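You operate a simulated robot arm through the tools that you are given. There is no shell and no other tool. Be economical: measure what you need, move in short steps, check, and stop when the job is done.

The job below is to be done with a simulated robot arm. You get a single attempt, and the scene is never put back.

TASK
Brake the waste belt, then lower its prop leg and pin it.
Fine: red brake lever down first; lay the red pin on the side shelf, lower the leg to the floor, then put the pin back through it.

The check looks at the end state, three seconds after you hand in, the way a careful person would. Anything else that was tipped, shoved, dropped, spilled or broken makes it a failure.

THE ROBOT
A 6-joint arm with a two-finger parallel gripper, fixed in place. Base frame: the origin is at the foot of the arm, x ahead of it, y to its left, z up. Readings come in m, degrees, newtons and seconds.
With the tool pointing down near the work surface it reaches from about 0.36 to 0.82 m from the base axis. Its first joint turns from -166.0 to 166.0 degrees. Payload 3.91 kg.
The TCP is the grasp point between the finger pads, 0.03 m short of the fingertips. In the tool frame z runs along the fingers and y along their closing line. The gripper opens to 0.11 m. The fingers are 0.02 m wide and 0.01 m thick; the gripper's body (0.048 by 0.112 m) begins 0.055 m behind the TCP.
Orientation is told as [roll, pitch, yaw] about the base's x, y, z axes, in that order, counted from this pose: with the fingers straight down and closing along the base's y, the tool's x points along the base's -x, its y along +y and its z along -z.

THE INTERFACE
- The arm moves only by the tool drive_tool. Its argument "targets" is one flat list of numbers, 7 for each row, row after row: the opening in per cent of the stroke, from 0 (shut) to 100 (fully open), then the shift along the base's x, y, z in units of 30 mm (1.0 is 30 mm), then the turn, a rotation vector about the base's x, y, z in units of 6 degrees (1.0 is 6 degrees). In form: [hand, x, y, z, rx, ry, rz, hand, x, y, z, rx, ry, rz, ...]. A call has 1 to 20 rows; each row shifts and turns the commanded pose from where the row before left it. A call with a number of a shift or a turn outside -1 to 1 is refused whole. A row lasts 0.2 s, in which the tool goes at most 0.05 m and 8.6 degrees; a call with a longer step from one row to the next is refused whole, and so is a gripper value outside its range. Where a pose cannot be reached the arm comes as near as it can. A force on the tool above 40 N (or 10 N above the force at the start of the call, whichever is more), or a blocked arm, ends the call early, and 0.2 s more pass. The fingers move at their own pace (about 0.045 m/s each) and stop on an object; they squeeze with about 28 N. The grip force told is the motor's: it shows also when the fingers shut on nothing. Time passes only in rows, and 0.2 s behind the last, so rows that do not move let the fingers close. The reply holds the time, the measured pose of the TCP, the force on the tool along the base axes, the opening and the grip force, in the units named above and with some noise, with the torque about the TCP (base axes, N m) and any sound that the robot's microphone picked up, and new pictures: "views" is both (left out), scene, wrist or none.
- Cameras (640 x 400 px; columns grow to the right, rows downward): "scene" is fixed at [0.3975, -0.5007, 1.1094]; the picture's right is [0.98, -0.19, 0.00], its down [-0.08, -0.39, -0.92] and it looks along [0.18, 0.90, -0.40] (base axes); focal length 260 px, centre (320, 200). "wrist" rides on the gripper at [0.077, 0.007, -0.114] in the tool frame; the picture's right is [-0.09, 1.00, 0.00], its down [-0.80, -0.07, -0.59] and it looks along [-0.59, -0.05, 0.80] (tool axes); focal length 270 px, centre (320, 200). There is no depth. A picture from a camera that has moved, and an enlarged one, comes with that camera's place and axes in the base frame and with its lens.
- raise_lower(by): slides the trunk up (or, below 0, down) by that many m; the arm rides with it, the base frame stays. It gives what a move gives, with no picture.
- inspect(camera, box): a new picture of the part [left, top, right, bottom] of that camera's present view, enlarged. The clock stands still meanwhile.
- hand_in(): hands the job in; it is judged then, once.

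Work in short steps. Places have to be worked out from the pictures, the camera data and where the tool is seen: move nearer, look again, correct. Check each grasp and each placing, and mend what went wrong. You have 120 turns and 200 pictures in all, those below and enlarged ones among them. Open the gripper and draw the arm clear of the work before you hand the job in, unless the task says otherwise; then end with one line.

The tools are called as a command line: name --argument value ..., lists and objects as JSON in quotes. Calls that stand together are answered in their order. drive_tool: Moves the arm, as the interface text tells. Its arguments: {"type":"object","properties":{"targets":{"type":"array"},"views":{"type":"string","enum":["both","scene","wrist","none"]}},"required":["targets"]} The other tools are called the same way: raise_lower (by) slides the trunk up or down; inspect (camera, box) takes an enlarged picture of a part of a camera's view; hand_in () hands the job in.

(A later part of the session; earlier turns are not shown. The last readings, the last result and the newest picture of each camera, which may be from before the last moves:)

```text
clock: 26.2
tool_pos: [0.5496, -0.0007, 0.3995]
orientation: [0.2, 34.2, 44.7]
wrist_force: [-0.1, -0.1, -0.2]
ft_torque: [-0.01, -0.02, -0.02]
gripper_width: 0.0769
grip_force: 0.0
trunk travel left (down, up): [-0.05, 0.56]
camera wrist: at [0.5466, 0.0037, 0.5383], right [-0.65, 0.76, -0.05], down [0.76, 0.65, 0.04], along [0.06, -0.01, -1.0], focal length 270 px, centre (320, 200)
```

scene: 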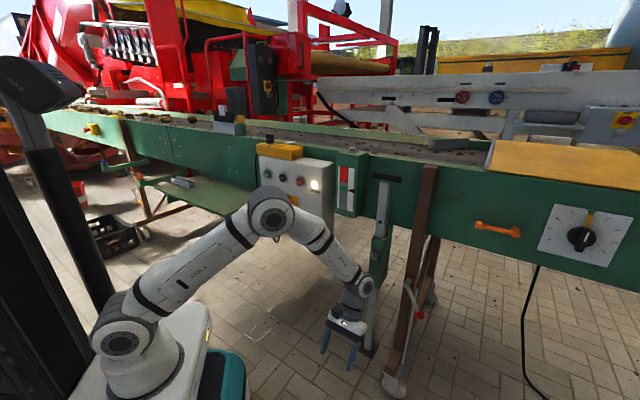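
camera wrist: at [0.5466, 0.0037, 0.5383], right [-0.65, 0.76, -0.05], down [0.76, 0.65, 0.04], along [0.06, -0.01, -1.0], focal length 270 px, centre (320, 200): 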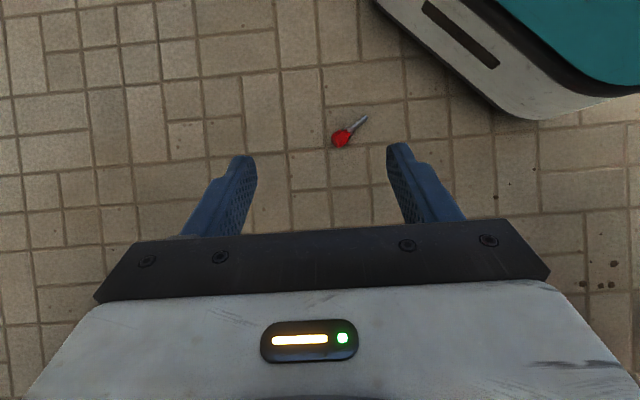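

Found: the pin lies on the floor, at the wrist picture's (341,138). I enlarge it, then move to triangulate its location.

inspect --camera "wrist" --box '[310, 95, 390, 155]'

drive_tool --targets '[70, -0.8, -0.4, 0, 0, 0, 0, 70, -0.8, -0.4, 0, 0, 0, 0, 70, -0.8, -0.4, 0, 0, 0, 0]' --views "wrist"

inspect --camera "wrist" --box '[240, 100, 440, 225]'

```text
6.67 times, centred on (350, 125) of wrist
camera zoom: at [0.5466, 0.0037, 0.5383], right [-0.65, 0.76, -0.05], down [0.76, 0.65, 0.04], along [0.06, -0.01, -1.0], focal length 1802 px, centre (120, 700)
```

zoom: 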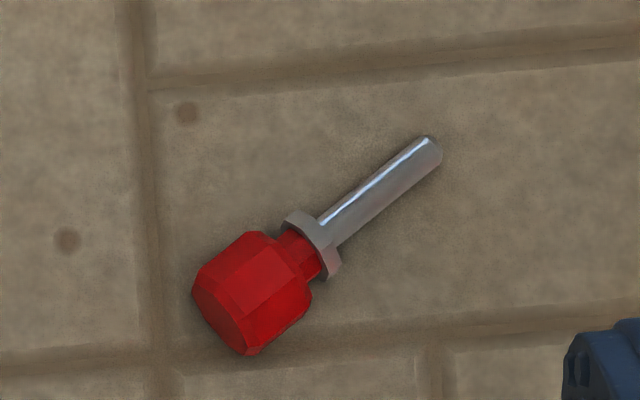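

```text
clock: 27.0
tool_pos: [0.4791, -0.0359, 0.3964]
orientation: [0.2, 34.0, 44.7]
wrist_force: [0.1, -0.1, -0.6]
ft_torque: [-0.04, 0.0, -0.01]
gripper_width: 0.0769
grip_force: 0.0
trunk travel left (down, up): [-0.05, 0.56]
camera wrist: at [0.4736, -0.0323, 0.536], right [-0.65, 0.76, -0.05], down [0.76, 0.65, 0.04], along [0.06, -0.01, -1.0], focal length 270 px, centre (320, 200)
```

wrist: 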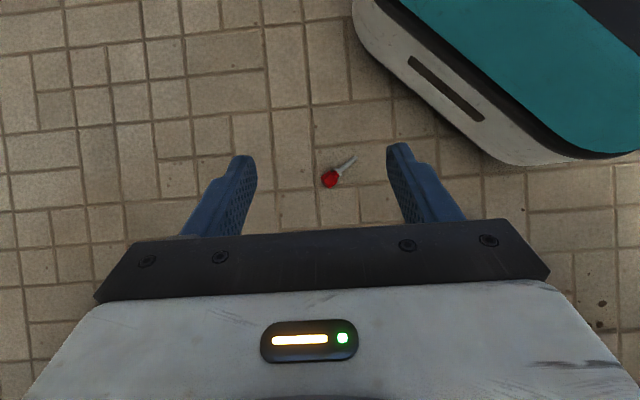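

```text
3.20 times, centred on (340, 162) of wrist
camera zoom: at [0.4736, -0.0323, 0.536], right [-0.65, 0.76, -0.05], down [0.76, 0.65, 0.04], along [0.06, -0.01, -1.0], focal length 865 px, centre (256, 320)
```

zoom: 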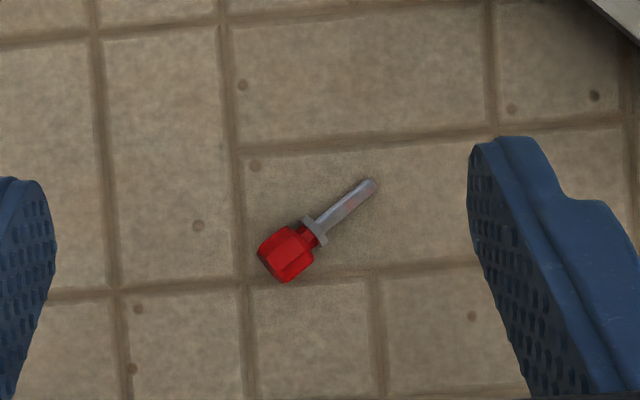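

Triangulation gives floor z≈0, knob near (0.462,-0.051,0.01), with the 44 mm shaft pointing toward (-0.98,0.19). I bring the tool vertical and start yawing to 169°, so that tool-forward matches the shaft direction.

drive_tool --targets '[70, 0, 0, 0, 0.672, -0.672, 0, 70, 0, 0, 0, 0.672, -0.672, 0, 70, 0, 0, 0, 0.672, -0.672, 0, 70, 0, 0, 0, 0.672, -0.672, 0, 70, 0, 0, 0, 0.672, -0.672, 0, 70, 0, 0, 0, 0.672, -0.672, 0, 70, 0, 0, 0, 0, 0, 0.984, 70, 0, 0, 0, 0, 0, 0.984, 70, 0, 0, 0, 0, 0, 0.984, 70, 0, 0, 0, 0, 0, 0.984, 70, 0, 0, 0, 0, 0, 0.984, 70, 0, 0, 0, 0, 0, 0.984, 70, 0, 0, 0, 0, 0, 0.984, 70, 0, 0, 0, 0, 0, 0.984, 70, 0, 0, 0, 0, 0, 0.984, 70, 0, 0, 0, 0, 0, 0.984, 70, 0, 0, 0, 0, 0, 0.984]' --views "none"

drive_tool --targets '[70, 0, 0, 0, 0, 0, 0.984, 70, 0, 0, 0, 0, 0, 0.984, 70, 0, 0, 0, 0, 0, 0.984, 70, 0, 0, 0, 0, 0, 0.984, 70, 0, 0, 0, 0, 0, 0.984, 70, 0, 0, 0, 0, 0, 0.984, 70, 0, 0, 0, 0, 0, 0.984, 70, 0, 0, 0, 0, 0, 0.984, 70, 0, 0, 0, 0, 0, 0.984, 70, 0, 0, 0, 0, 0, 0.984]'

```text
clock: 30.6
tool_pos: [0.4781, -0.0365, 0.3979]
orientation: [0.4, -0.2, 109.9]
wrist_force: [-0.2, 0.4, -0.5]
ft_torque: [0.03, -0.01, 0.0]
gripper_width: 0.0769
grip_force: 0.1
trunk travel left (down, up): [-0.05, 0.56]
```

```text
clock: 32.8
tool_pos: [0.4772, -0.038, 0.3974]
orientation: [0.5, -0.2, 168.8]
wrist_force: [-0.3, 0.7, 0.6]
ft_torque: [-0.02, -0.02, -0.02]
gripper_width: 0.0771
grip_force: 0.0
trunk travel left (down, up): [-0.05, 0.56]
camera wrist: at [0.553, -0.0588, 0.5127], right [-0.28, -0.96, 0.01], down [-0.77, 0.23, 0.6], along [-0.57, 0.16, -0.8], focal length 270 px, centre (320, 200)
```

scene: 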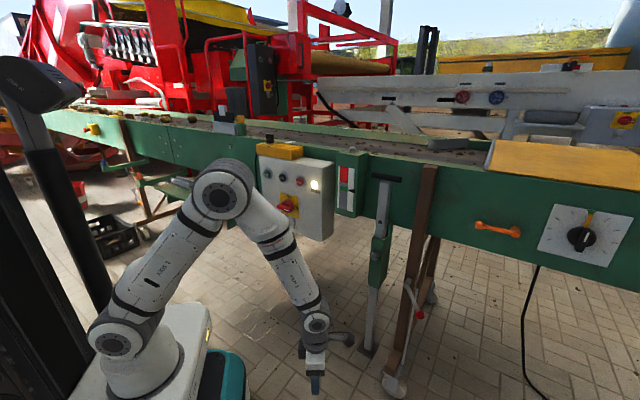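
wrist: 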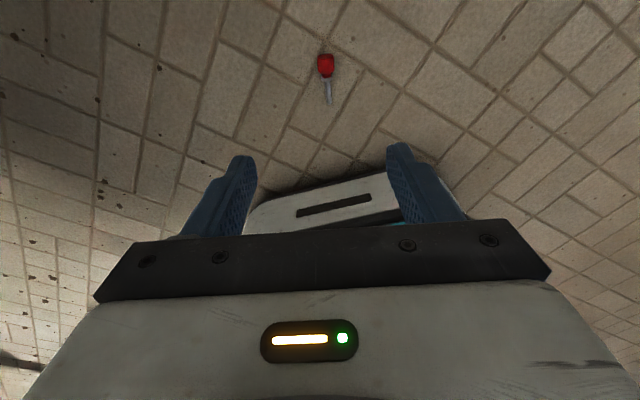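

The shaft is well aligned with tool-forward. I descend to about 10 cm above it and check.

drive_tool --targets '[70, -0.05, -0.037, -0.97, 0, 0, 0, 70, -0.05, -0.037, -0.97, 0, 0, 0, 70, -0.05, -0.037, -0.97, 0, 0, 0, 70, -0.05, -0.037, -0.97, 0, 0, 0, 70, -0.05, -0.037, -0.97, 0, 0, 0, 70, -0.05, -0.037, -0.97, 0, 0, 0, 70, -0.05, -0.037, -0.97, 0, 0, 0, 70, -0.05, -0.037, -0.97, 0, 0, 0, 70, -0.05, -0.037, -0.97, 0, 0, 0, 70, -0.05, -0.037, -0.97, 0, 0, 0]'

inspect --camera "wrist" --box '[220, 60, 420, 210]'

```text
clock: 35.0
tool_pos: [0.4635, -0.0483, 0.1177]
orientation: [-0.2, -0.2, 168.7]
wrist_force: [-0.3, -0.7, 0.2]
ft_torque: [-0.02, -0.01, -0.05]
gripper_width: 0.0771
grip_force: 0.1
out of reach, approached as far as the arm can: row 8
trunk travel left (down, up): [-0.05, 0.56]
camera wrist: at [0.5374, -0.0711, 0.2323], right [-0.28, -0.96, 0.0], down [-0.77, 0.22, 0.6], along [-0.57, 0.17, -0.8], focal length 270 px, centre (320, 200)
```

scene: 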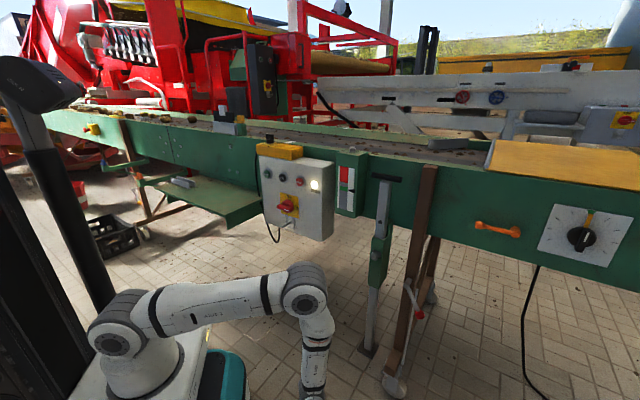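
wrist: 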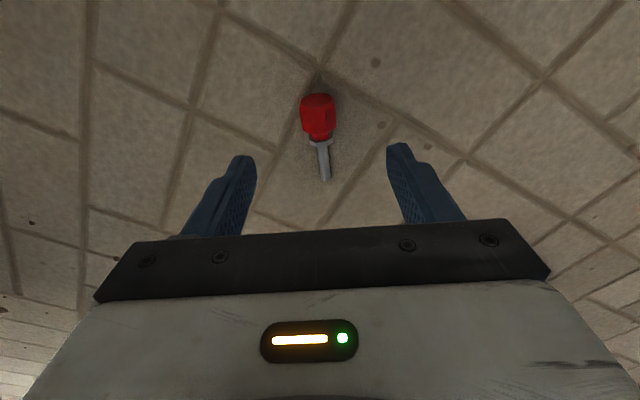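

```text
2.67 times, centred on (320, 135) of wrist
camera zoom: at [0.5374, -0.0711, 0.2323], right [-0.28, -0.96, 0.0], down [-0.77, 0.22, 0.6], along [-0.57, 0.17, -0.8], focal length 721 px, centre (320, 373)
```

zoom: 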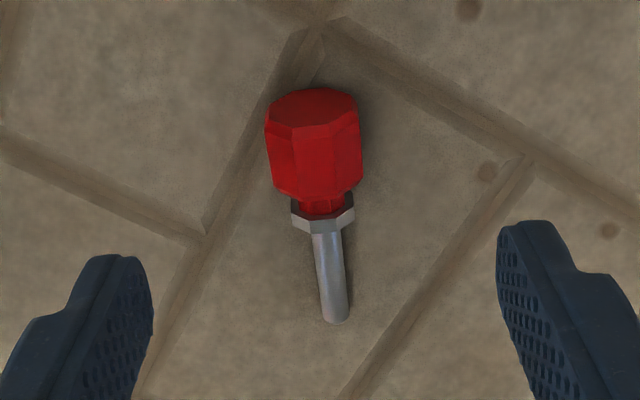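

TCP is right above the knob. I lower the trunk the final 5 cm (fingertips then still ~1 cm above the knob).

raise_lower --by -0.045

```text
clock: 35.9
tool_pos: [0.4629, -0.0476, 0.0723]
orientation: [-0.2, -0.3, 168.7]
wrist_force: [0.6, -0.3, -0.1]
ft_torque: [0.01, -0.01, 0.04]
gripper_width: 0.0769
grip_force: 0.1
trunk travel left (down, up): [-0.005, 0.605]
```

Now I descend slowly with the fingers open around the knob to z≈0.036, watching force.

drive_tool --targets '[70, 0, 0, -0.3, 0, 0, 0, 70, 0, 0, -0.3, 0, 0, 0, 70, 0, 0, -0.3, 0, 0, 0, 70, 0, 0, -0.25, 0, 0, 0]' --views "wrist"

inspect --camera "wrist" --box '[220, 100, 420, 250]'

```text
clock: 36.9
tool_pos: [0.4604, -0.0462, 0.0387]
orientation: [-0.3, -0.1, 168.6]
wrist_force: [0.1, -0.1, 0.7]
ft_torque: [0.04, 0.01, -0.02]
gripper_width: 0.077
grip_force: 0.1
trunk travel left (down, up): [-0.005, 0.605]
camera wrist: at [0.5362, -0.0694, 0.1533], right [-0.28, -0.96, 0.0], down [-0.77, 0.22, 0.6], along [-0.57, 0.17, -0.8], focal length 270 px, centre (320, 200)
```

wrist: 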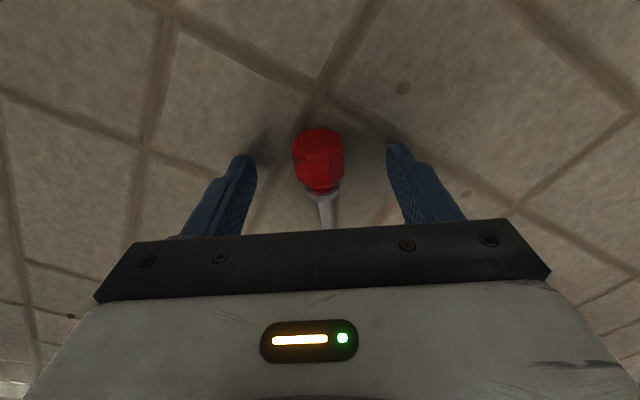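

```text
2.67 times, centred on (320, 175) of wrist
camera zoom: at [0.5362, -0.0694, 0.1533], right [-0.28, -0.96, 0.0], down [-0.77, 0.22, 0.6], along [-0.57, 0.17, -0.8], focal length 721 px, centre (320, 267)
```

zoom: 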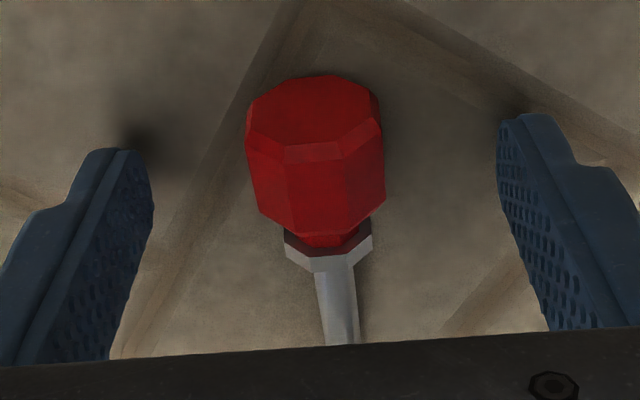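

Fingers straddle the knob at its height. I shift 3 mm, go 4 mm lower and close.

drive_tool --targets '[70, 0.1, -0.02, -0.14, 0, 0, 0, 40, 0, 0, 0, 0, 0, 0, 20, 0, 0, 0, 0, 0, 0, 0, 0, 0, 0, 0, 0, 0, 0, 0, 0, 0, 0, 0, 0, 0, 0, 0, 0, 0, 0, 0, 0, 0, 0, 0, 0, 0, 0]' --views "wrist"

drive_tool --targets '[0, 0, 0, 0.3, 0, 0, 0, 0, 0, 0, 0.3, 0, 0, 0, 0, 0, 0, 0.3, 0, 0, 0, 0, 0, 0, 0.3, 0, 0, 0]' --views "wrist"

inspect --camera "wrist" --box '[220, 100, 420, 250]'

```text
clock: 38.5
tool_pos: [0.4664, -0.0481, 0.0349]
orientation: [-0.2, -0.3, 168.7]
wrist_force: [0.7, -0.6, 0.4]
ft_torque: [0.0, -0.01, 0.06]
gripper_width: 0.0267
grip_force: 28.1
trunk travel left (down, up): [-0.005, 0.605]
camera wrist: at [0.5398, -0.0706, 0.1489], right [-0.28, -0.96, 0.0], down [-0.77, 0.22, 0.6], along [-0.57, 0.17, -0.8], focal length 270 px, centre (320, 200)
```

wrist: 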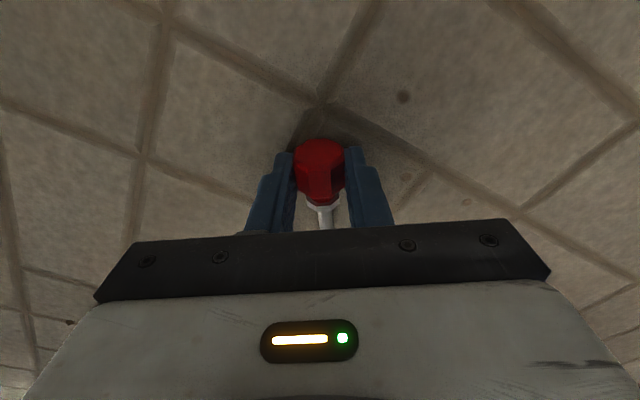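

```text
clock: 39.5
tool_pos: [0.4646, -0.0489, 0.0683]
orientation: [-0.1, -0.3, 168.8]
wrist_force: [0.1, -0.2, -1.0]
ft_torque: [-0.01, -0.01, 0.01]
gripper_width: 0.0269
grip_force: 27.8
trunk travel left (down, up): [-0.005, 0.605]
camera wrist: at [0.54, -0.0732, 0.1837], right [-0.28, -0.96, 0.0], down [-0.77, 0.22, 0.6], along [-0.57, 0.17, -0.8], focal length 270 px, centre (320, 200)
```

wrist: 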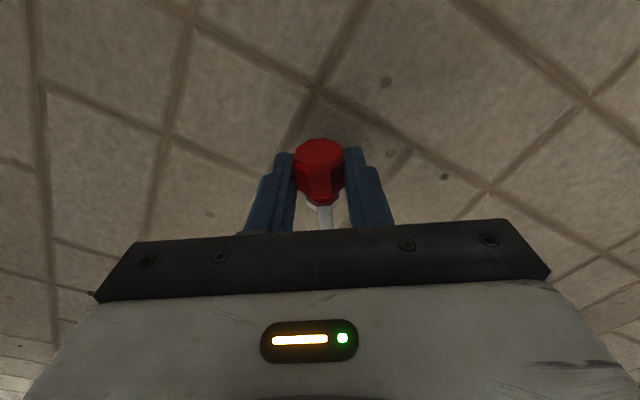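

```text
2.67 times, centred on (320, 175) of wrist
camera zoom: at [0.54, -0.0732, 0.1837], right [-0.28, -0.96, 0.0], down [-0.77, 0.22, 0.6], along [-0.57, 0.17, -0.8], focal length 721 px, centre (320, 267)
```

zoom: 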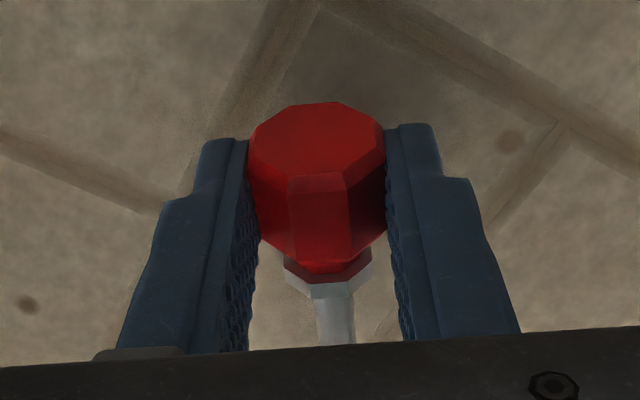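

The pin is held firmly on its flats (26.9 mm; the earlier 28.6 mm was on corners, which explains the slip). I raise the trunk to bring it up.

raise_lower --by 0.3

drive_tool --targets '[0, 0, 0, 0.5, 0, 0, 0, 0, 0, 0, 0.5, 0, 0, 0, 0, 0, 0, 0.5, 0, 0, 0, 0, 0, 0, 0.5, 0, 0, 0, 0, 0, 0, 0.5, 0, 0, 0, 0, 0, 0, 0.5, 0, 0, 0]'

```text
clock: 42.5
tool_pos: [0.4651, -0.0511, 0.3684]
orientation: [-0.1, -0.4, 168.7]
wrist_force: [-0.7, 0.1, 0.0]
ft_torque: [-0.01, -0.01, -0.02]
gripper_width: 0.027
grip_force: 28.4
trunk travel left (down, up): [-0.305, 0.305]
```

```text
clock: 43.9
tool_pos: [0.4664, -0.0512, 0.4587]
orientation: [0.0, 0.0, 168.6]
wrist_force: [0.7, 0.3, -1.6]
ft_torque: [-0.01, 0.04, 0.01]
gripper_width: 0.0264
grip_force: 28.4
trunk travel left (down, up): [-0.305, 0.305]
camera wrist: at [0.5404, -0.0739, 0.5748], right [-0.28, -0.96, 0.0], down [-0.77, 0.23, 0.59], along [-0.57, 0.17, -0.8], focal length 270 px, centre (320, 200)
```

scene: 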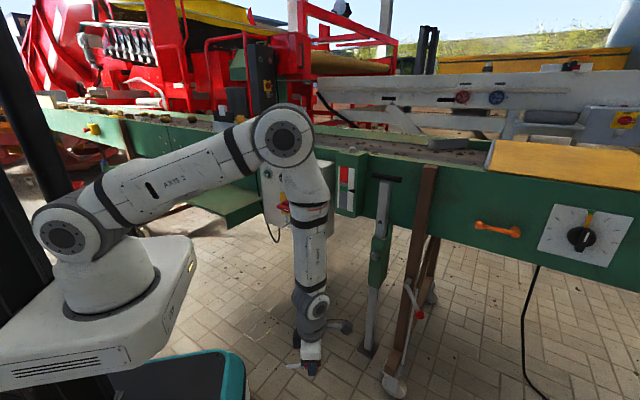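
wrist: 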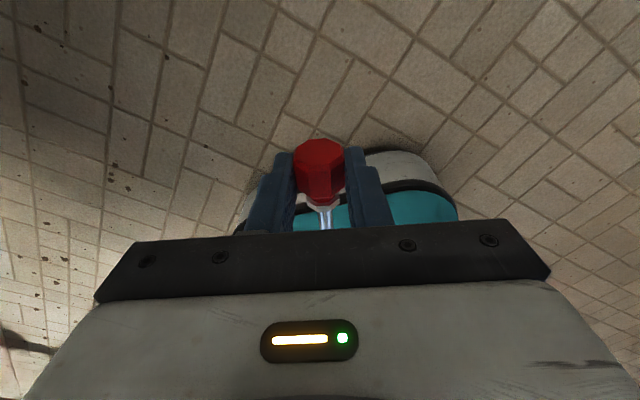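

Grip is still firm. I rotate the yaw back toward 45° while travelling in front of the cabinet (its face is at n≈0.60) toward the shelf, staying at n≈0.43.

drive_tool --targets '[0, -0.35, 0.85, 0.75, 0, 0, -0.95, 0, -0.35, 0.85, 0.75, 0, 0, -0.95, 0, -0.35, 0.85, 0.75, 0, 0, -0.95, 0, -0.35, 0.85, 0.75, 0, 0, -0.95, 0, -0.35, 0.85, 0.75, 0, 0, -0.95, 0, -0.35, 0.85, 0.75, 0, 0, -0.95, 0, -0.35, 0.85, 0.75, 0, 0, -0.95, 0, -0.35, 0.85, 0.75, 0, 0, -0.95, 0, -0.35, 0.85, 0.75, 0, 0, -0.95, 0, -0.35, 0.85, 0.75, 0, 0, -0.95, 0, -0.35, 0.85, 0.75, 0, 0, -0.95, 0, -0.35, 0.85, 0.75, 0, 0, -0.95, 0, -0.35, 0.85, 0.75, 0, 0, -0.95]'

```text
clock: 46.7
tool_pos: [0.2873, 0.2291, 0.6528]
orientation: [0.5, -2.7, 94.5]
wrist_force: [-0.6, 0.3, 0.0]
ft_torque: [0.01, -0.02, 0.02]
gripper_width: 0.0267
grip_force: 27.6
out of reach, approached as far as the arm can: row 3, 4, 7, 8, 9, 10, 11, 12, 13
trunk travel left (down, up): [-0.305, 0.305]
camera wrist: at [0.2888, 0.1453, 0.7649], right [-1.0, 0.01, 0.01], down [0.01, 0.78, 0.63], along [0.0, 0.63, -0.78], focal length 270 px, centre (320, 200)
```

scene: 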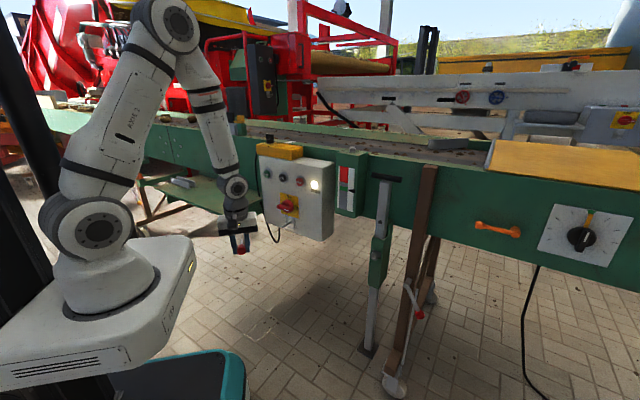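
wrist: 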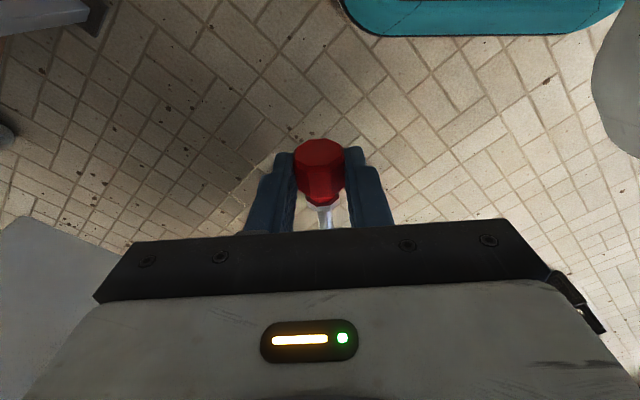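

The arm is near its inner limit with the trunk low. I raise the trunk 0.12 m, then continue outward and to yaw 45°.

raise_lower --by 0.12

drive_tool --targets '[0, -0.2, 0.7, 0, 0, 0, -0.9, 0, -0.2, 0.7, 0, 0, 0, -0.9, 0, -0.3, 0.7, 0, 0, 0, -0.9, 0, -0.7, 0.7, 0, 0, 0, -0.9, 0, -0.7, 0.7, 0, 0, 0, -0.9, 0, -0.7, 0.7, 0, 0, 0, -0.9, 0, -0.7, 0.7, 0, 0, 0, -0.9, 0, -0.7, 0.7, 0, 0, 0, -0.9, 0, -0.7, 0.7, 0, 0, 0, -0.9]'

```text
clock: 48.2
tool_pos: [0.2886, 0.2277, 0.7721]
orientation: [0.5, -2.6, 94.5]
wrist_force: [-0.2, 0.2, -0.4]
ft_torque: [-0.05, 0.01, 0.01]
gripper_width: 0.0266
grip_force: 28.1
trunk travel left (down, up): [-0.425, 0.185]
```

```text
clock: 50.2
tool_pos: [0.2579, 0.3146, 0.7319]
orientation: [1.8, -2.9, 48.5]
wrist_force: [-1.0, 1.0, -0.2]
ft_torque: [-0.06, -0.03, 0.01]
gripper_width: 0.0268
grip_force: 28.4
out of reach, approached as far as the arm can: row 2, 3, 4, 5, 6, 7, 8, 9
trunk travel left (down, up): [-0.425, 0.185]
camera wrist: at [0.2007, 0.2539, 0.8431], right [-0.69, 0.73, 0.04], down [0.58, 0.52, 0.63], along [0.44, 0.45, -0.77], focal length 270 px, centre (320, 200)
```

scene: 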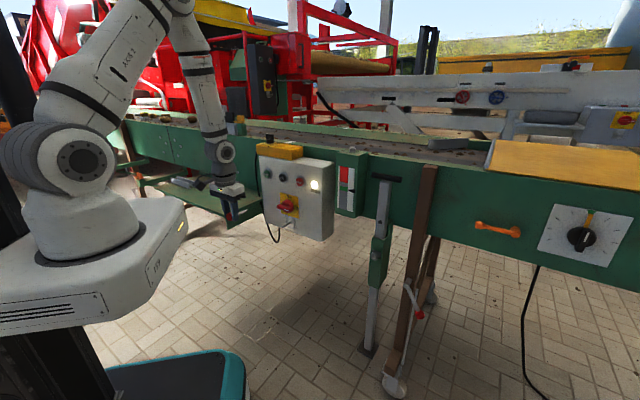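
wrist: 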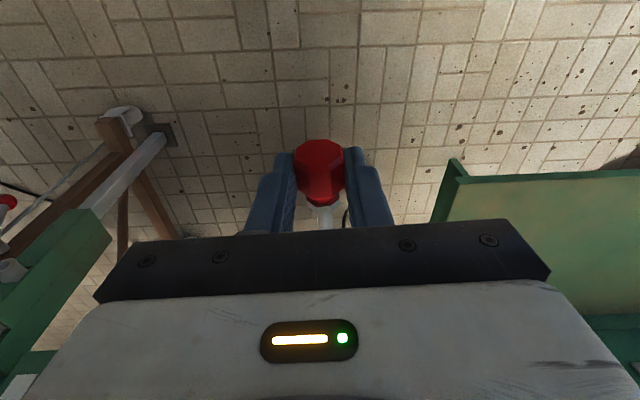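

The tool stopped short with a slight tilt error. I see the shelf's corner at right in the wrist view; I try a small outward move with a corrective turn to find which direction is free.

drive_tool --targets '[0, 0, 0.5, 0, 0, 0, 0, 0, 0, 0.5, 0, 0, 0, 0, 0, 0, 0.5, 0, 0, 0, 0, 0, 0, 0.5, 0, 0, 0, 0]'

```text
clock: 51.2
tool_pos: [0.2877, 0.3305, 0.7107]
orientation: [2.2, -3.0, 46.2]
wrist_force: [0.5, 0.0, -0.6]
ft_torque: [0.01, -0.01, 0.0]
gripper_width: 0.0268
grip_force: 27.8
out of reach, approached as far as the arm can: row 1, 2, 3, 4
trunk travel left (down, up): [-0.425, 0.185]
camera wrist: at [0.2278, 0.2712, 0.8229], right [-0.66, 0.75, 0.04], down [0.6, 0.49, 0.63], along [0.45, 0.44, -0.77], focal length 270 px, centre (320, 200)
```

scene: 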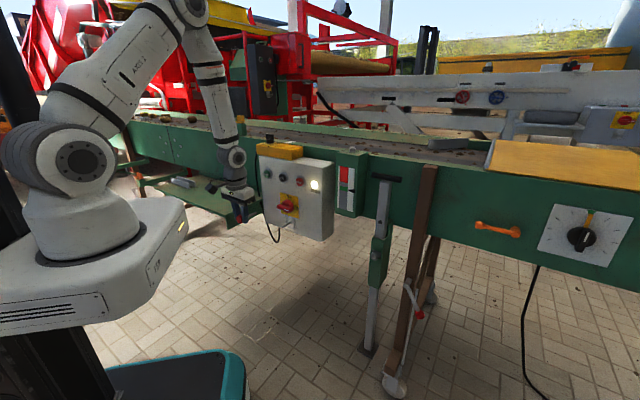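
wrist: 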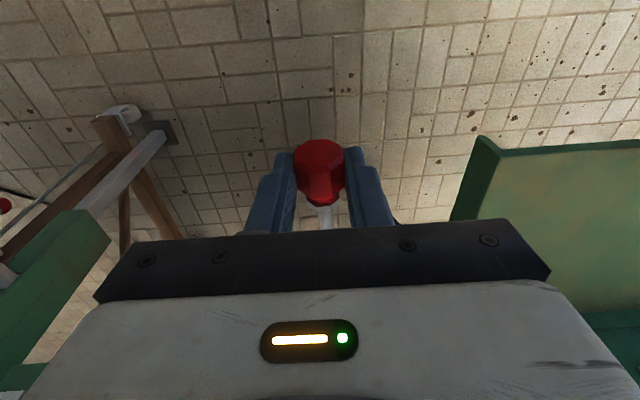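

Commanded +y but it drifted +x and down: some joint seems to be at its limit. I test by yawing +18° in place, then moving +y.

drive_tool --targets '[0, 0, 0, 0, 0, 0, 1, 0, 0, 0, 0, 0, 0, 1, 0, 0, 0, 0, 0, 0, 1, 0, 0, 0.5, 0, 0, 0, 0, 0, 0, 0.5, 0, 0, 0, 0]' --views "none"

```text
clock: 52.4
tool_pos: [0.1747, 0.3816, 0.6875]
orientation: [1.5, -2.5, 64.0]
wrist_force: [-9.1, -14.7, 3.7]
ft_torque: [-0.23, 0.14, 0.07]
gripper_width: 0.0267
grip_force: 28.1
out of reach, approached as far as the arm can: row 1, 2, 3, 4, 5
trunk travel left (down, up): [-0.425, 0.185]
```

There is a contact force reading. I look before doing anything else.

drive_tool --targets '[0, 0, 0, 0, 0, 0, 0]'

inspect --camera "scene" --box '[120, 100, 340, 250]'

```text
clock: 52.8
tool_pos: [0.1746, 0.3814, 0.6881]
orientation: [1.5, -2.5, 64.0]
wrist_force: [-13.3, -20.6, 0.0]
ft_torque: [-0.49, 0.37, 0.19]
gripper_width: 0.0264
grip_force: 27.8
trunk travel left (down, up): [-0.425, 0.185]
camera wrist: at [0.1356, 0.3089, 0.7996], right [-0.86, 0.51, 0.03], down [0.42, 0.66, 0.63], along [0.3, 0.55, -0.78], focal length 270 px, centre (320, 200)
```

scene: 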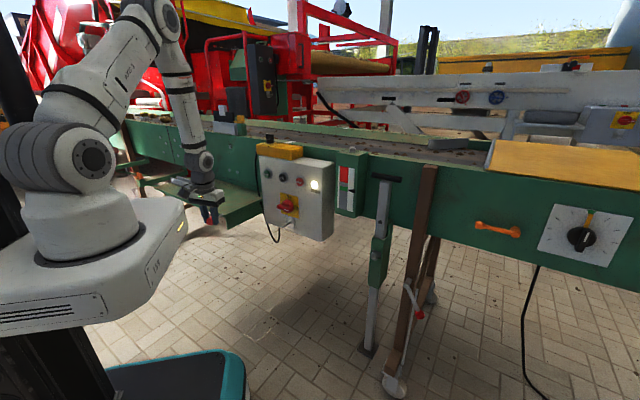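
wrist: 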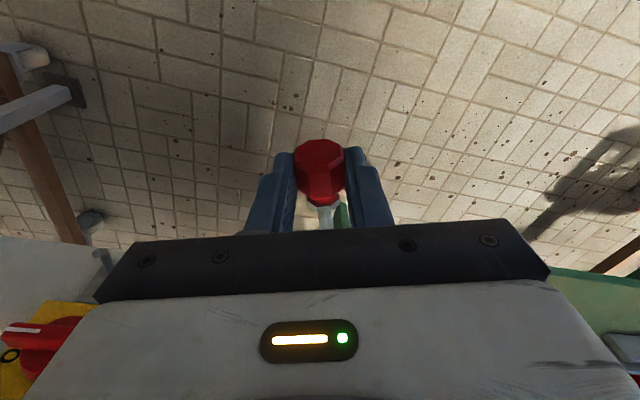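

```text
2.67 times, centred on (230, 175) of scene
camera zoom: at [0.3975, -0.5007, 1.1094], right [0.98, -0.19, 0.0], down [-0.08, -0.39, -0.92], along [0.18, 0.9, -0.4], focal length 692 px, centre (560, 267)
```

zoom: 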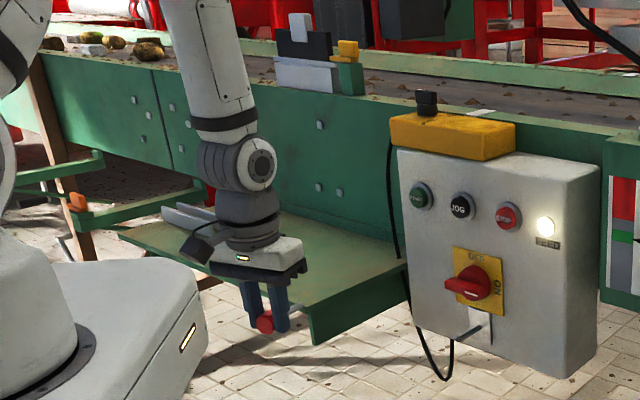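

The pin tip/fingers are touching the shelf's front edge: the shelf is higher and nearer (z≈0.67, edge n≈0.45) than I assumed. I back off along -n gently and then up.

drive_tool --targets '[0, -0.3, -0.4, 0, 0, 0, 0, 0, -0.3, -0.4, 0, 0, 0, 0, 0, 0, 0, 0.3, 0, 0, 0, 0, 0, 0, 0.3, 0, 0, 0]'

inspect --camera "scene" --box '[120, 100, 340, 250]'

```text
clock: 53.8
tool_pos: [0.1665, 0.3571, 0.7009]
orientation: [1.0, -2.7, 64.3]
wrist_force: [-0.2, 0.6, -0.4]
ft_torque: [-0.01, 0.02, 0.0]
gripper_width: 0.0267
grip_force: 28.1
out of reach, approached as far as the arm can: row 1, 3, 4
trunk travel left (down, up): [-0.425, 0.185]
camera wrist: at [0.126, 0.2844, 0.8122], right [-0.86, 0.51, 0.02], down [0.41, 0.66, 0.63], along [0.31, 0.55, -0.77], focal length 270 px, centre (320, 200)
```

scene: 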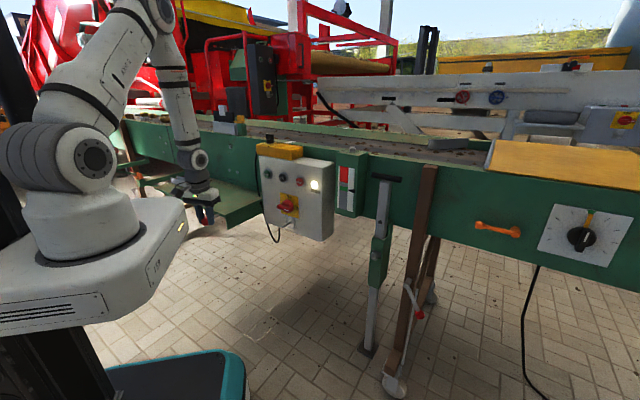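
wrist: 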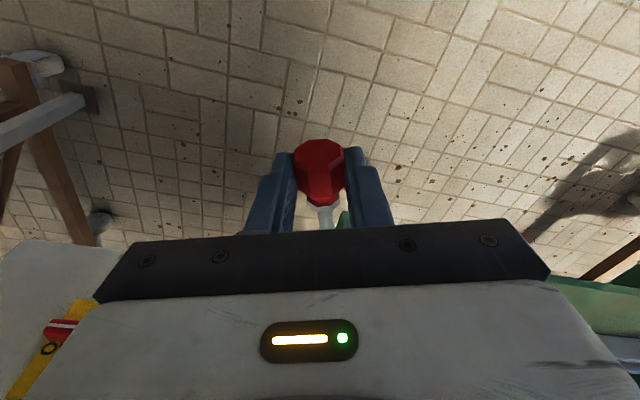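

```text
2.67 times, centred on (230, 175) of scene
camera zoom: at [0.3975, -0.5007, 1.1094], right [0.98, -0.19, 0.0], down [-0.08, -0.39, -0.92], along [0.18, 0.9, -0.4], focal length 692 px, centre (560, 267)
```

zoom: 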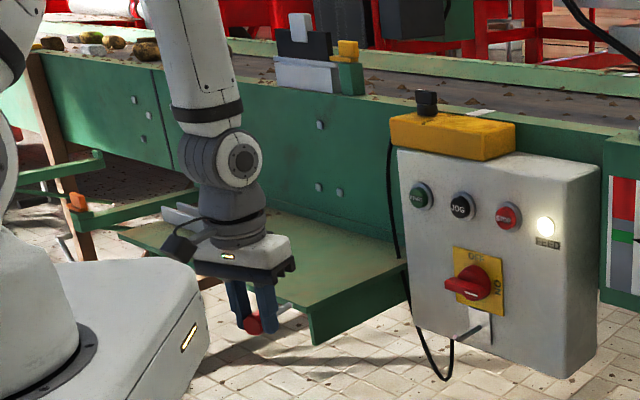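

Clear of contact, pin still held. Since upward arm motion is limited here, I raise the trunk instead.

raise_lower --by 0.13

drive_tool --targets '[0, 0.1, 0.4, 0, 0, 0, 0, 0, 0.1, 0.4, 0, 0, 0, 0, 0, 0.1, 0.4, 0, 0, 0, 0]'

inspect --camera "scene" --box '[120, 100, 340, 250]'

```text
clock: 55.4
tool_pos: [0.1662, 0.3579, 0.8305]
orientation: [1.0, -2.7, 64.2]
wrist_force: [-0.7, -0.7, -0.7]
ft_torque: [-0.03, -0.05, -0.02]
gripper_width: 0.0271
grip_force: 27.9
trunk travel left (down, up): [-0.555, 0.055]
```

```text
clock: 56.2
tool_pos: [0.1742, 0.3873, 0.8248]
orientation: [1.7, -3.0, 64.2]
wrist_force: [0.2, -0.5, -1.0]
ft_torque: [-0.03, 0.0, 0.0]
gripper_width: 0.0265
grip_force: 27.8
out of reach, approached as far as the arm can: row 3
trunk travel left (down, up): [-0.555, 0.055]
camera wrist: at [0.1363, 0.3133, 0.9377], right [-0.86, 0.51, 0.04], down [0.41, 0.65, 0.63], along [0.3, 0.56, -0.77], focal length 270 px, centre (320, 200)
```

scene: 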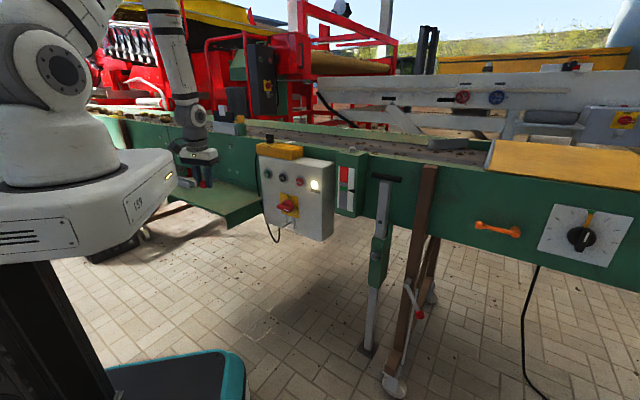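
wrist: 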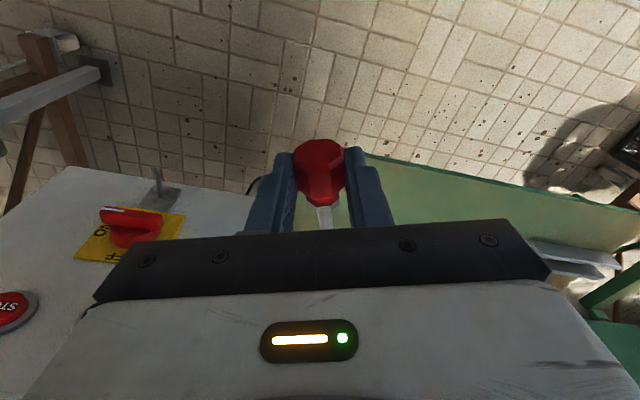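

```text
2.67 times, centred on (230, 175) of scene
camera zoom: at [0.3975, -0.5007, 1.1094], right [0.98, -0.19, 0.0], down [-0.08, -0.39, -0.92], along [0.18, 0.9, -0.4], focal length 692 px, centre (560, 267)
```

zoom: 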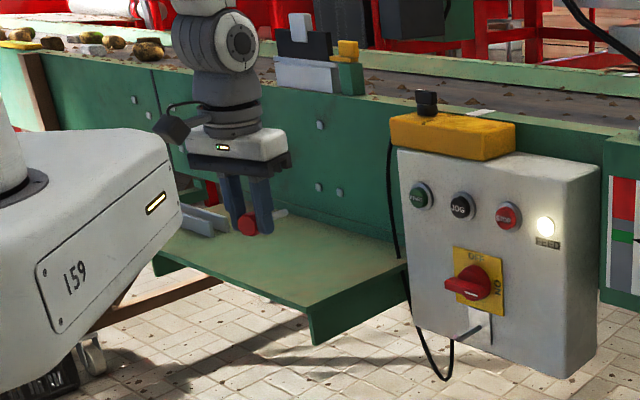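

Over the shelf height now, pin tip pointing at the belt. I test whether the limit is on yaw relative to arm azimuth by yawing +12° and then moving forward.

drive_tool --targets '[0, 0, 0, 0, 0, 0, 1, 0, 0, 0, 0, 0, 0, 1, 0, 0, 0.5, 0, 0, 0, 0, 0, 0, 0.5, 0, 0, 0, 0, 0, 0, 0.5, 0, 0, 0, 0]'

```text
clock: 57.4
tool_pos: [0.1137, 0.423, 0.8166]
orientation: [2.8, -4.9, 75.7]
wrist_force: [0.4, 0.2, 0.0]
ft_torque: [-0.02, -0.04, 0.0]
gripper_width: 0.0267
grip_force: 28.0
out of reach, approached as far as the arm can: row 1, 3, 4, 5
trunk travel left (down, up): [-0.555, 0.055]
camera wrist: at [0.0917, 0.3388, 0.9254], right [-0.94, 0.33, 0.06], down [0.28, 0.7, 0.66], along [0.17, 0.64, -0.75], focal length 270 px, centre (320, 200)
```

scene: 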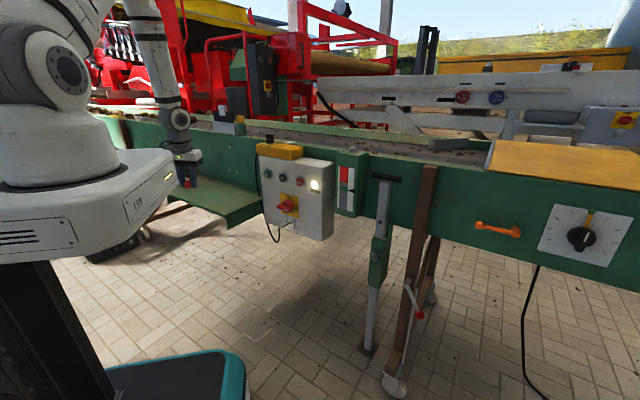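
wrist: 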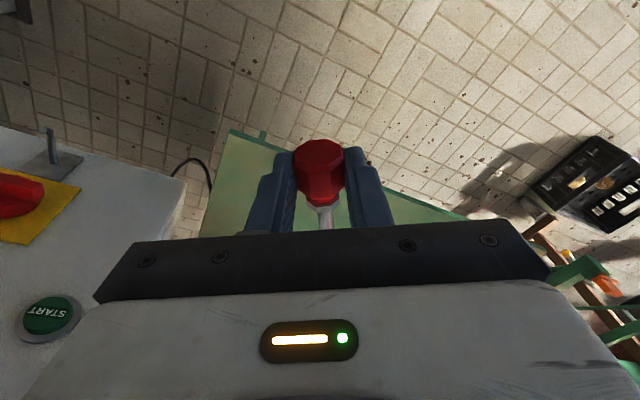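

Azimuth is being forced to equal yaw: the forearm is aligned with the tool (wrist singularity at this short radius). Moving radially outward should free it, so I go out about 13 cm along the current azimuth.

drive_tool --targets '[0, 0.22, 0.8, 0, 0, 0, 0, 0, 0.22, 0.8, 0, 0, 0, 0, 0, 0.22, 0.8, 0, 0, 0, 0, 0, 0.22, 0.8, 0, 0, 0, 0, 0, 0.22, 0.8, 0, 0, 0, 0]'

```text
clock: 58.6
tool_pos: [0.1071, 0.5278, 0.8023]
orientation: [4.9, -5.4, 75.2]
wrist_force: [0.1, -0.5, -0.9]
ft_torque: [0.02, -0.03, 0.03]
gripper_width: 0.0268
grip_force: 28.2
out of reach, approached as far as the arm can: row 3, 4, 5
trunk travel left (down, up): [-0.555, 0.055]
camera wrist: at [0.0883, 0.4419, 0.9102], right [-0.94, 0.33, 0.09], down [0.31, 0.69, 0.66], along [0.15, 0.65, -0.75], focal length 270 px, centre (320, 200)
```

scene: 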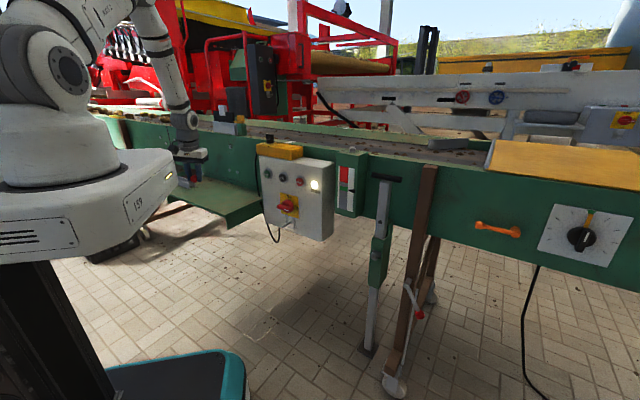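
wrist: 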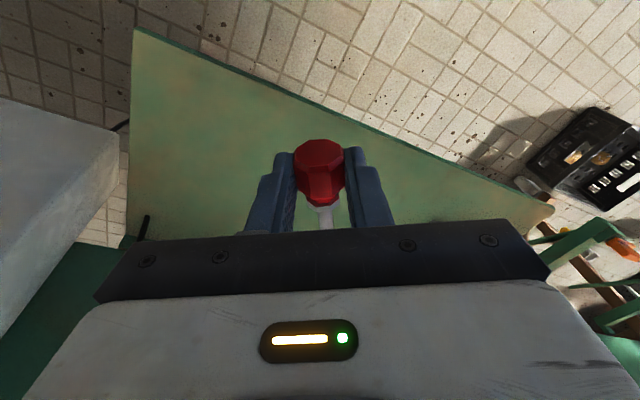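

The shelf is now located: top z≈0.65, front edge n≈0.468, running u≈-0.155 to -0.70. I need the knob at n≈0.525, so I move further in over the shelf.

drive_tool --targets '[0, 0.45, 0.45, 0, 0, 0, 0, 0, 0.45, 0.45, 0, 0, 0, 0, 0, 0.45, 0.45, 0, 0, 0, 0, 0, 0.45, 0.45, 0, 0, 0, 0]'

```text
clock: 59.6
tool_pos: [0.1124, 0.5458, 0.78]
orientation: [5.1, -5.5, 75.0]
wrist_force: [-0.2, 0.1, -0.6]
ft_torque: [-0.03, -0.02, -0.01]
gripper_width: 0.0269
grip_force: 28.2
out of reach, approached as far as the arm can: row 1, 2, 3, 4
trunk travel left (down, up): [-0.555, 0.055]
camera wrist: at [0.0924, 0.4597, 0.8874], right [-0.94, 0.33, 0.1], down [0.31, 0.68, 0.66], along [0.15, 0.65, -0.75], focal length 270 px, centre (320, 200)
```

scene: 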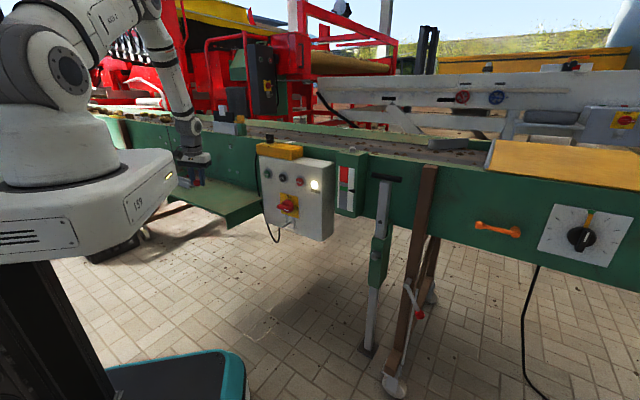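
wrist: 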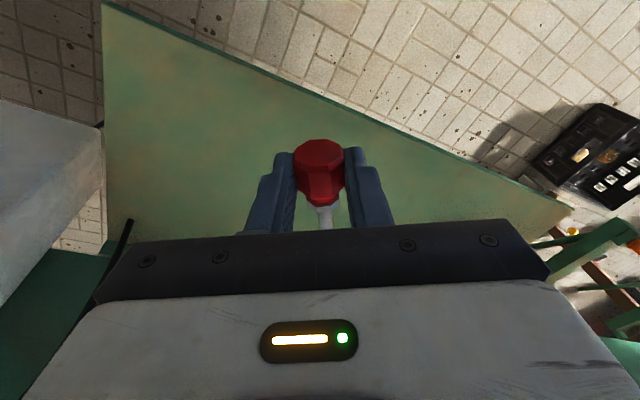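

Still limited. I test the yaw-limit idea cleanly: +18° yaw with no translation.

drive_tool --targets '[0, 0, 0, 0, 0, 0, 1, 0, 0, 0, 0, 0, 0, 1, 0, 0, 0, 0, 0, 0, 1]' --views "none"

```text
clock: 60.4
tool_pos: [0.1097, 0.5465, 0.781]
orientation: [5.1, -5.5, 87.0]
wrist_force: [-0.2, 1.1, -0.4]
ft_torque: [-0.02, -0.01, 0.0]
gripper_width: 0.0267
grip_force: 28.1
out of reach, approached as far as the arm can: row 1
trunk travel left (down, up): [-0.555, 0.055]
```

Confirmed: only yaw below the arm azimuth is blocked; it is free now. I level the tool and move the knob to n≈0.523 over the shelf.

drive_tool --targets '[0, 0, 0, 0, -0.48, -0.4, 0, 0, 0, 0, 0, -0.48, -0.4, 0, 0, 0.5, 0.43, 0, 0, 0, 0, 0, 0.5, 0.43, 0, 0, 0, 0, 0, 0.5, 0.43, 0, 0, 0, 0]'

```text
clock: 61.6
tool_pos: [0.1502, 0.5371, 0.7583]
orientation: [4.5, -3.9, 87.0]
wrist_force: [0.0, -0.6, -0.9]
ft_torque: [0.0, 0.0, 0.01]
gripper_width: 0.0267
grip_force: 28.1
out of reach, approached as far as the arm can: row 1, 2, 3, 4, 5
trunk travel left (down, up): [-0.555, 0.055]
camera wrist: at [0.1495, 0.452, 0.8684], right [-0.99, 0.13, 0.08], down [0.15, 0.75, 0.64], along [0.02, 0.65, -0.76], focal length 270 px, centre (320, 200)
```

scene: 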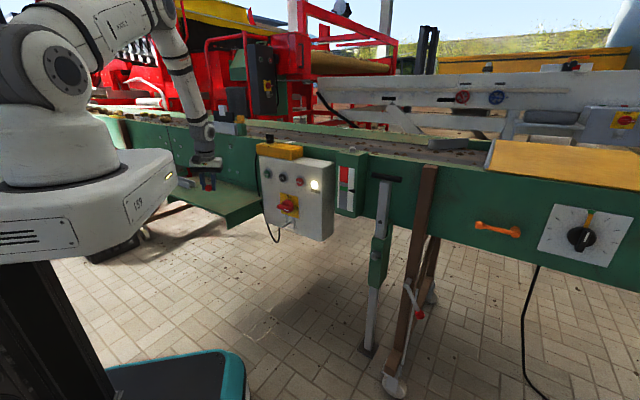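
wrist: 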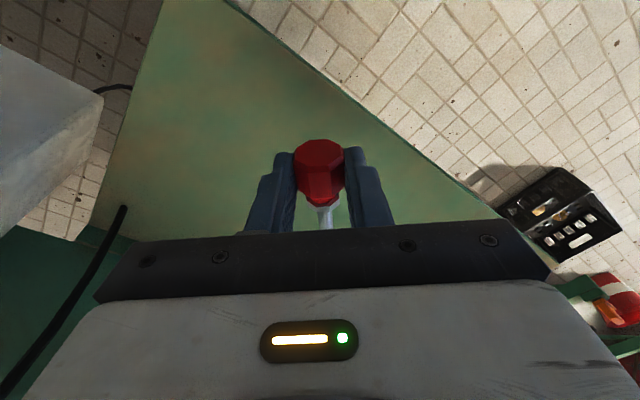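

The wrist appears stuck in a flipped configuration with a small sideways tilt. That tilt is tolerable for laying the pin, so I move in and down together, since lower arm poses seem to be allowed.

drive_tool --targets '[0, 0.2, 0.3, -0.3, 0, 0, 0, 0, 0.2, 0.3, -0.3, 0, 0, 0, 0, 0.2, 0.3, -0.3, 0, 0, 0, 0, 0.2, 0.3, -0.3, 0, 0, 0]'

inspect --camera "scene" --box '[120, 130, 280, 230]'

```text
clock: 62.6
tool_pos: [0.1701, 0.5371, 0.7079]
orientation: [3.8, -3.6, 87.1]
wrist_force: [-0.2, 0.4, -1.1]
ft_torque: [-0.01, 0.03, -0.01]
gripper_width: 0.0269
grip_force: 28.3
out of reach, approached as far as the arm can: row 1, 2, 3, 4
trunk travel left (down, up): [-0.555, 0.055]
camera wrist: at [0.1671, 0.4521, 0.8185], right [-0.99, 0.13, 0.07], down [0.15, 0.76, 0.64], along [0.03, 0.64, -0.77], focal length 270 px, centre (320, 200)
```

scene: 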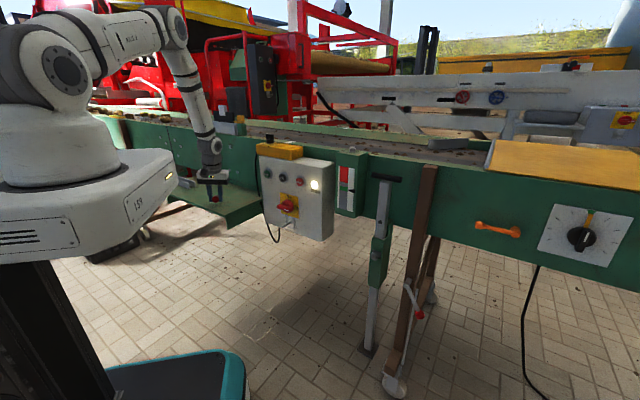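
wrist: 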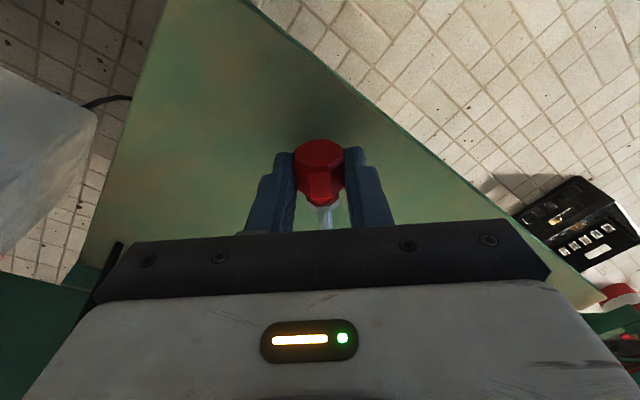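

```text
4.00 times, centred on (200, 180) of scene
camera zoom: at [0.3975, -0.5007, 1.1094], right [0.98, -0.19, 0.0], down [-0.08, -0.39, -0.92], along [0.18, 0.9, -0.4], focal length 1038 px, centre (800, 280)
```

zoom: 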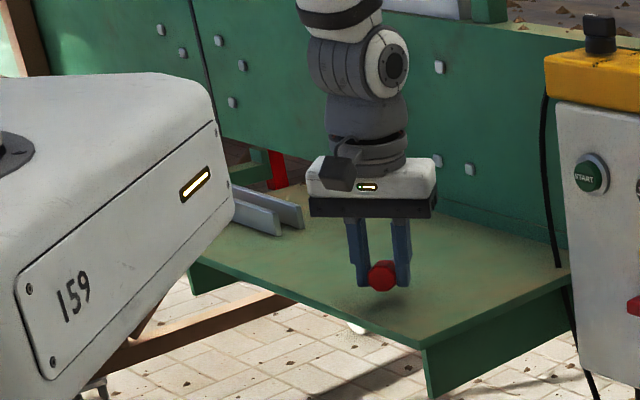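

Knob is at n≈0.50, over the shelf, about 2 cm above it. I lower using the trunk in small steps.

raise_lower --by -0.014

inspect --camera "scene" --box '[180, 160, 260, 210]'

```text
clock: 63.2
tool_pos: [0.1704, 0.5362, 0.6939]
orientation: [3.9, -3.6, 87.2]
wrist_force: [-0.5, -0.4, -1.0]
ft_torque: [-0.01, 0.04, -0.04]
gripper_width: 0.0267
grip_force: 27.9
trunk travel left (down, up): [-0.541, 0.069]
```

```text
8.00 times, centred on (220, 185) of scene
camera zoom: at [0.3975, -0.5007, 1.1094], right [0.98, -0.19, 0.0], down [-0.08, -0.39, -0.92], along [0.18, 0.9, -0.4], focal length 2076 px, centre (1120, 320)
```

zoom: 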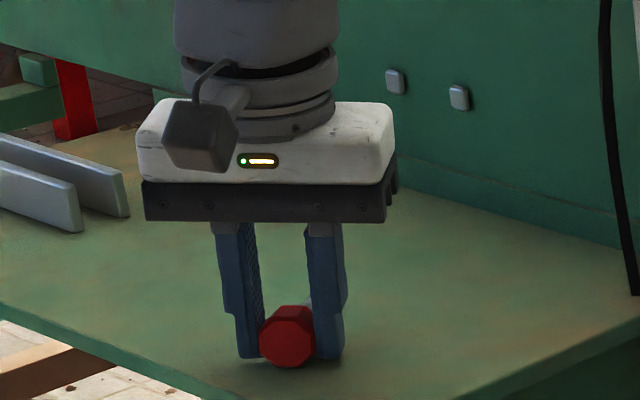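

Very close to the surface. A few millimetres more.

raise_lower --by -0.005

inspect --camera "scene" --box '[190, 170, 254, 210]'

```text
clock: 63.7
tool_pos: [0.1693, 0.5377, 0.6917]
orientation: [4.0, -3.9, 87.0]
wrist_force: [-2.4, -2.3, 25.0]
ft_torque: [0.09, -0.12, -0.02]
gripper_width: 0.027
grip_force: 28.0
trunk travel left (down, up): [-0.536, 0.074]
```

```text
10.00 times, centred on (222, 190) of scene
camera zoom: at [0.3975, -0.5007, 1.1094], right [0.98, -0.19, 0.0], down [-0.08, -0.39, -0.92], along [0.18, 0.9, -0.4], focal length 2595 px, centre (1300, 300)
```

zoom: 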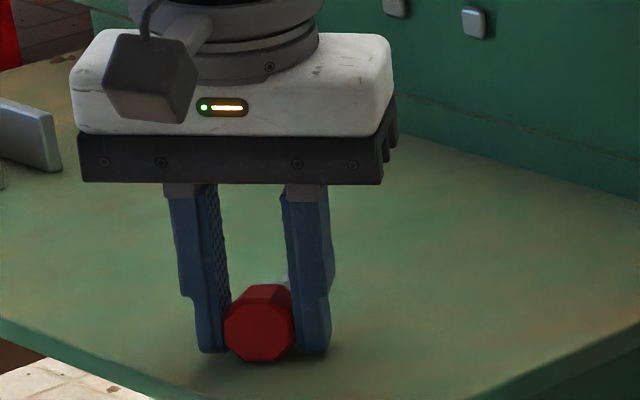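

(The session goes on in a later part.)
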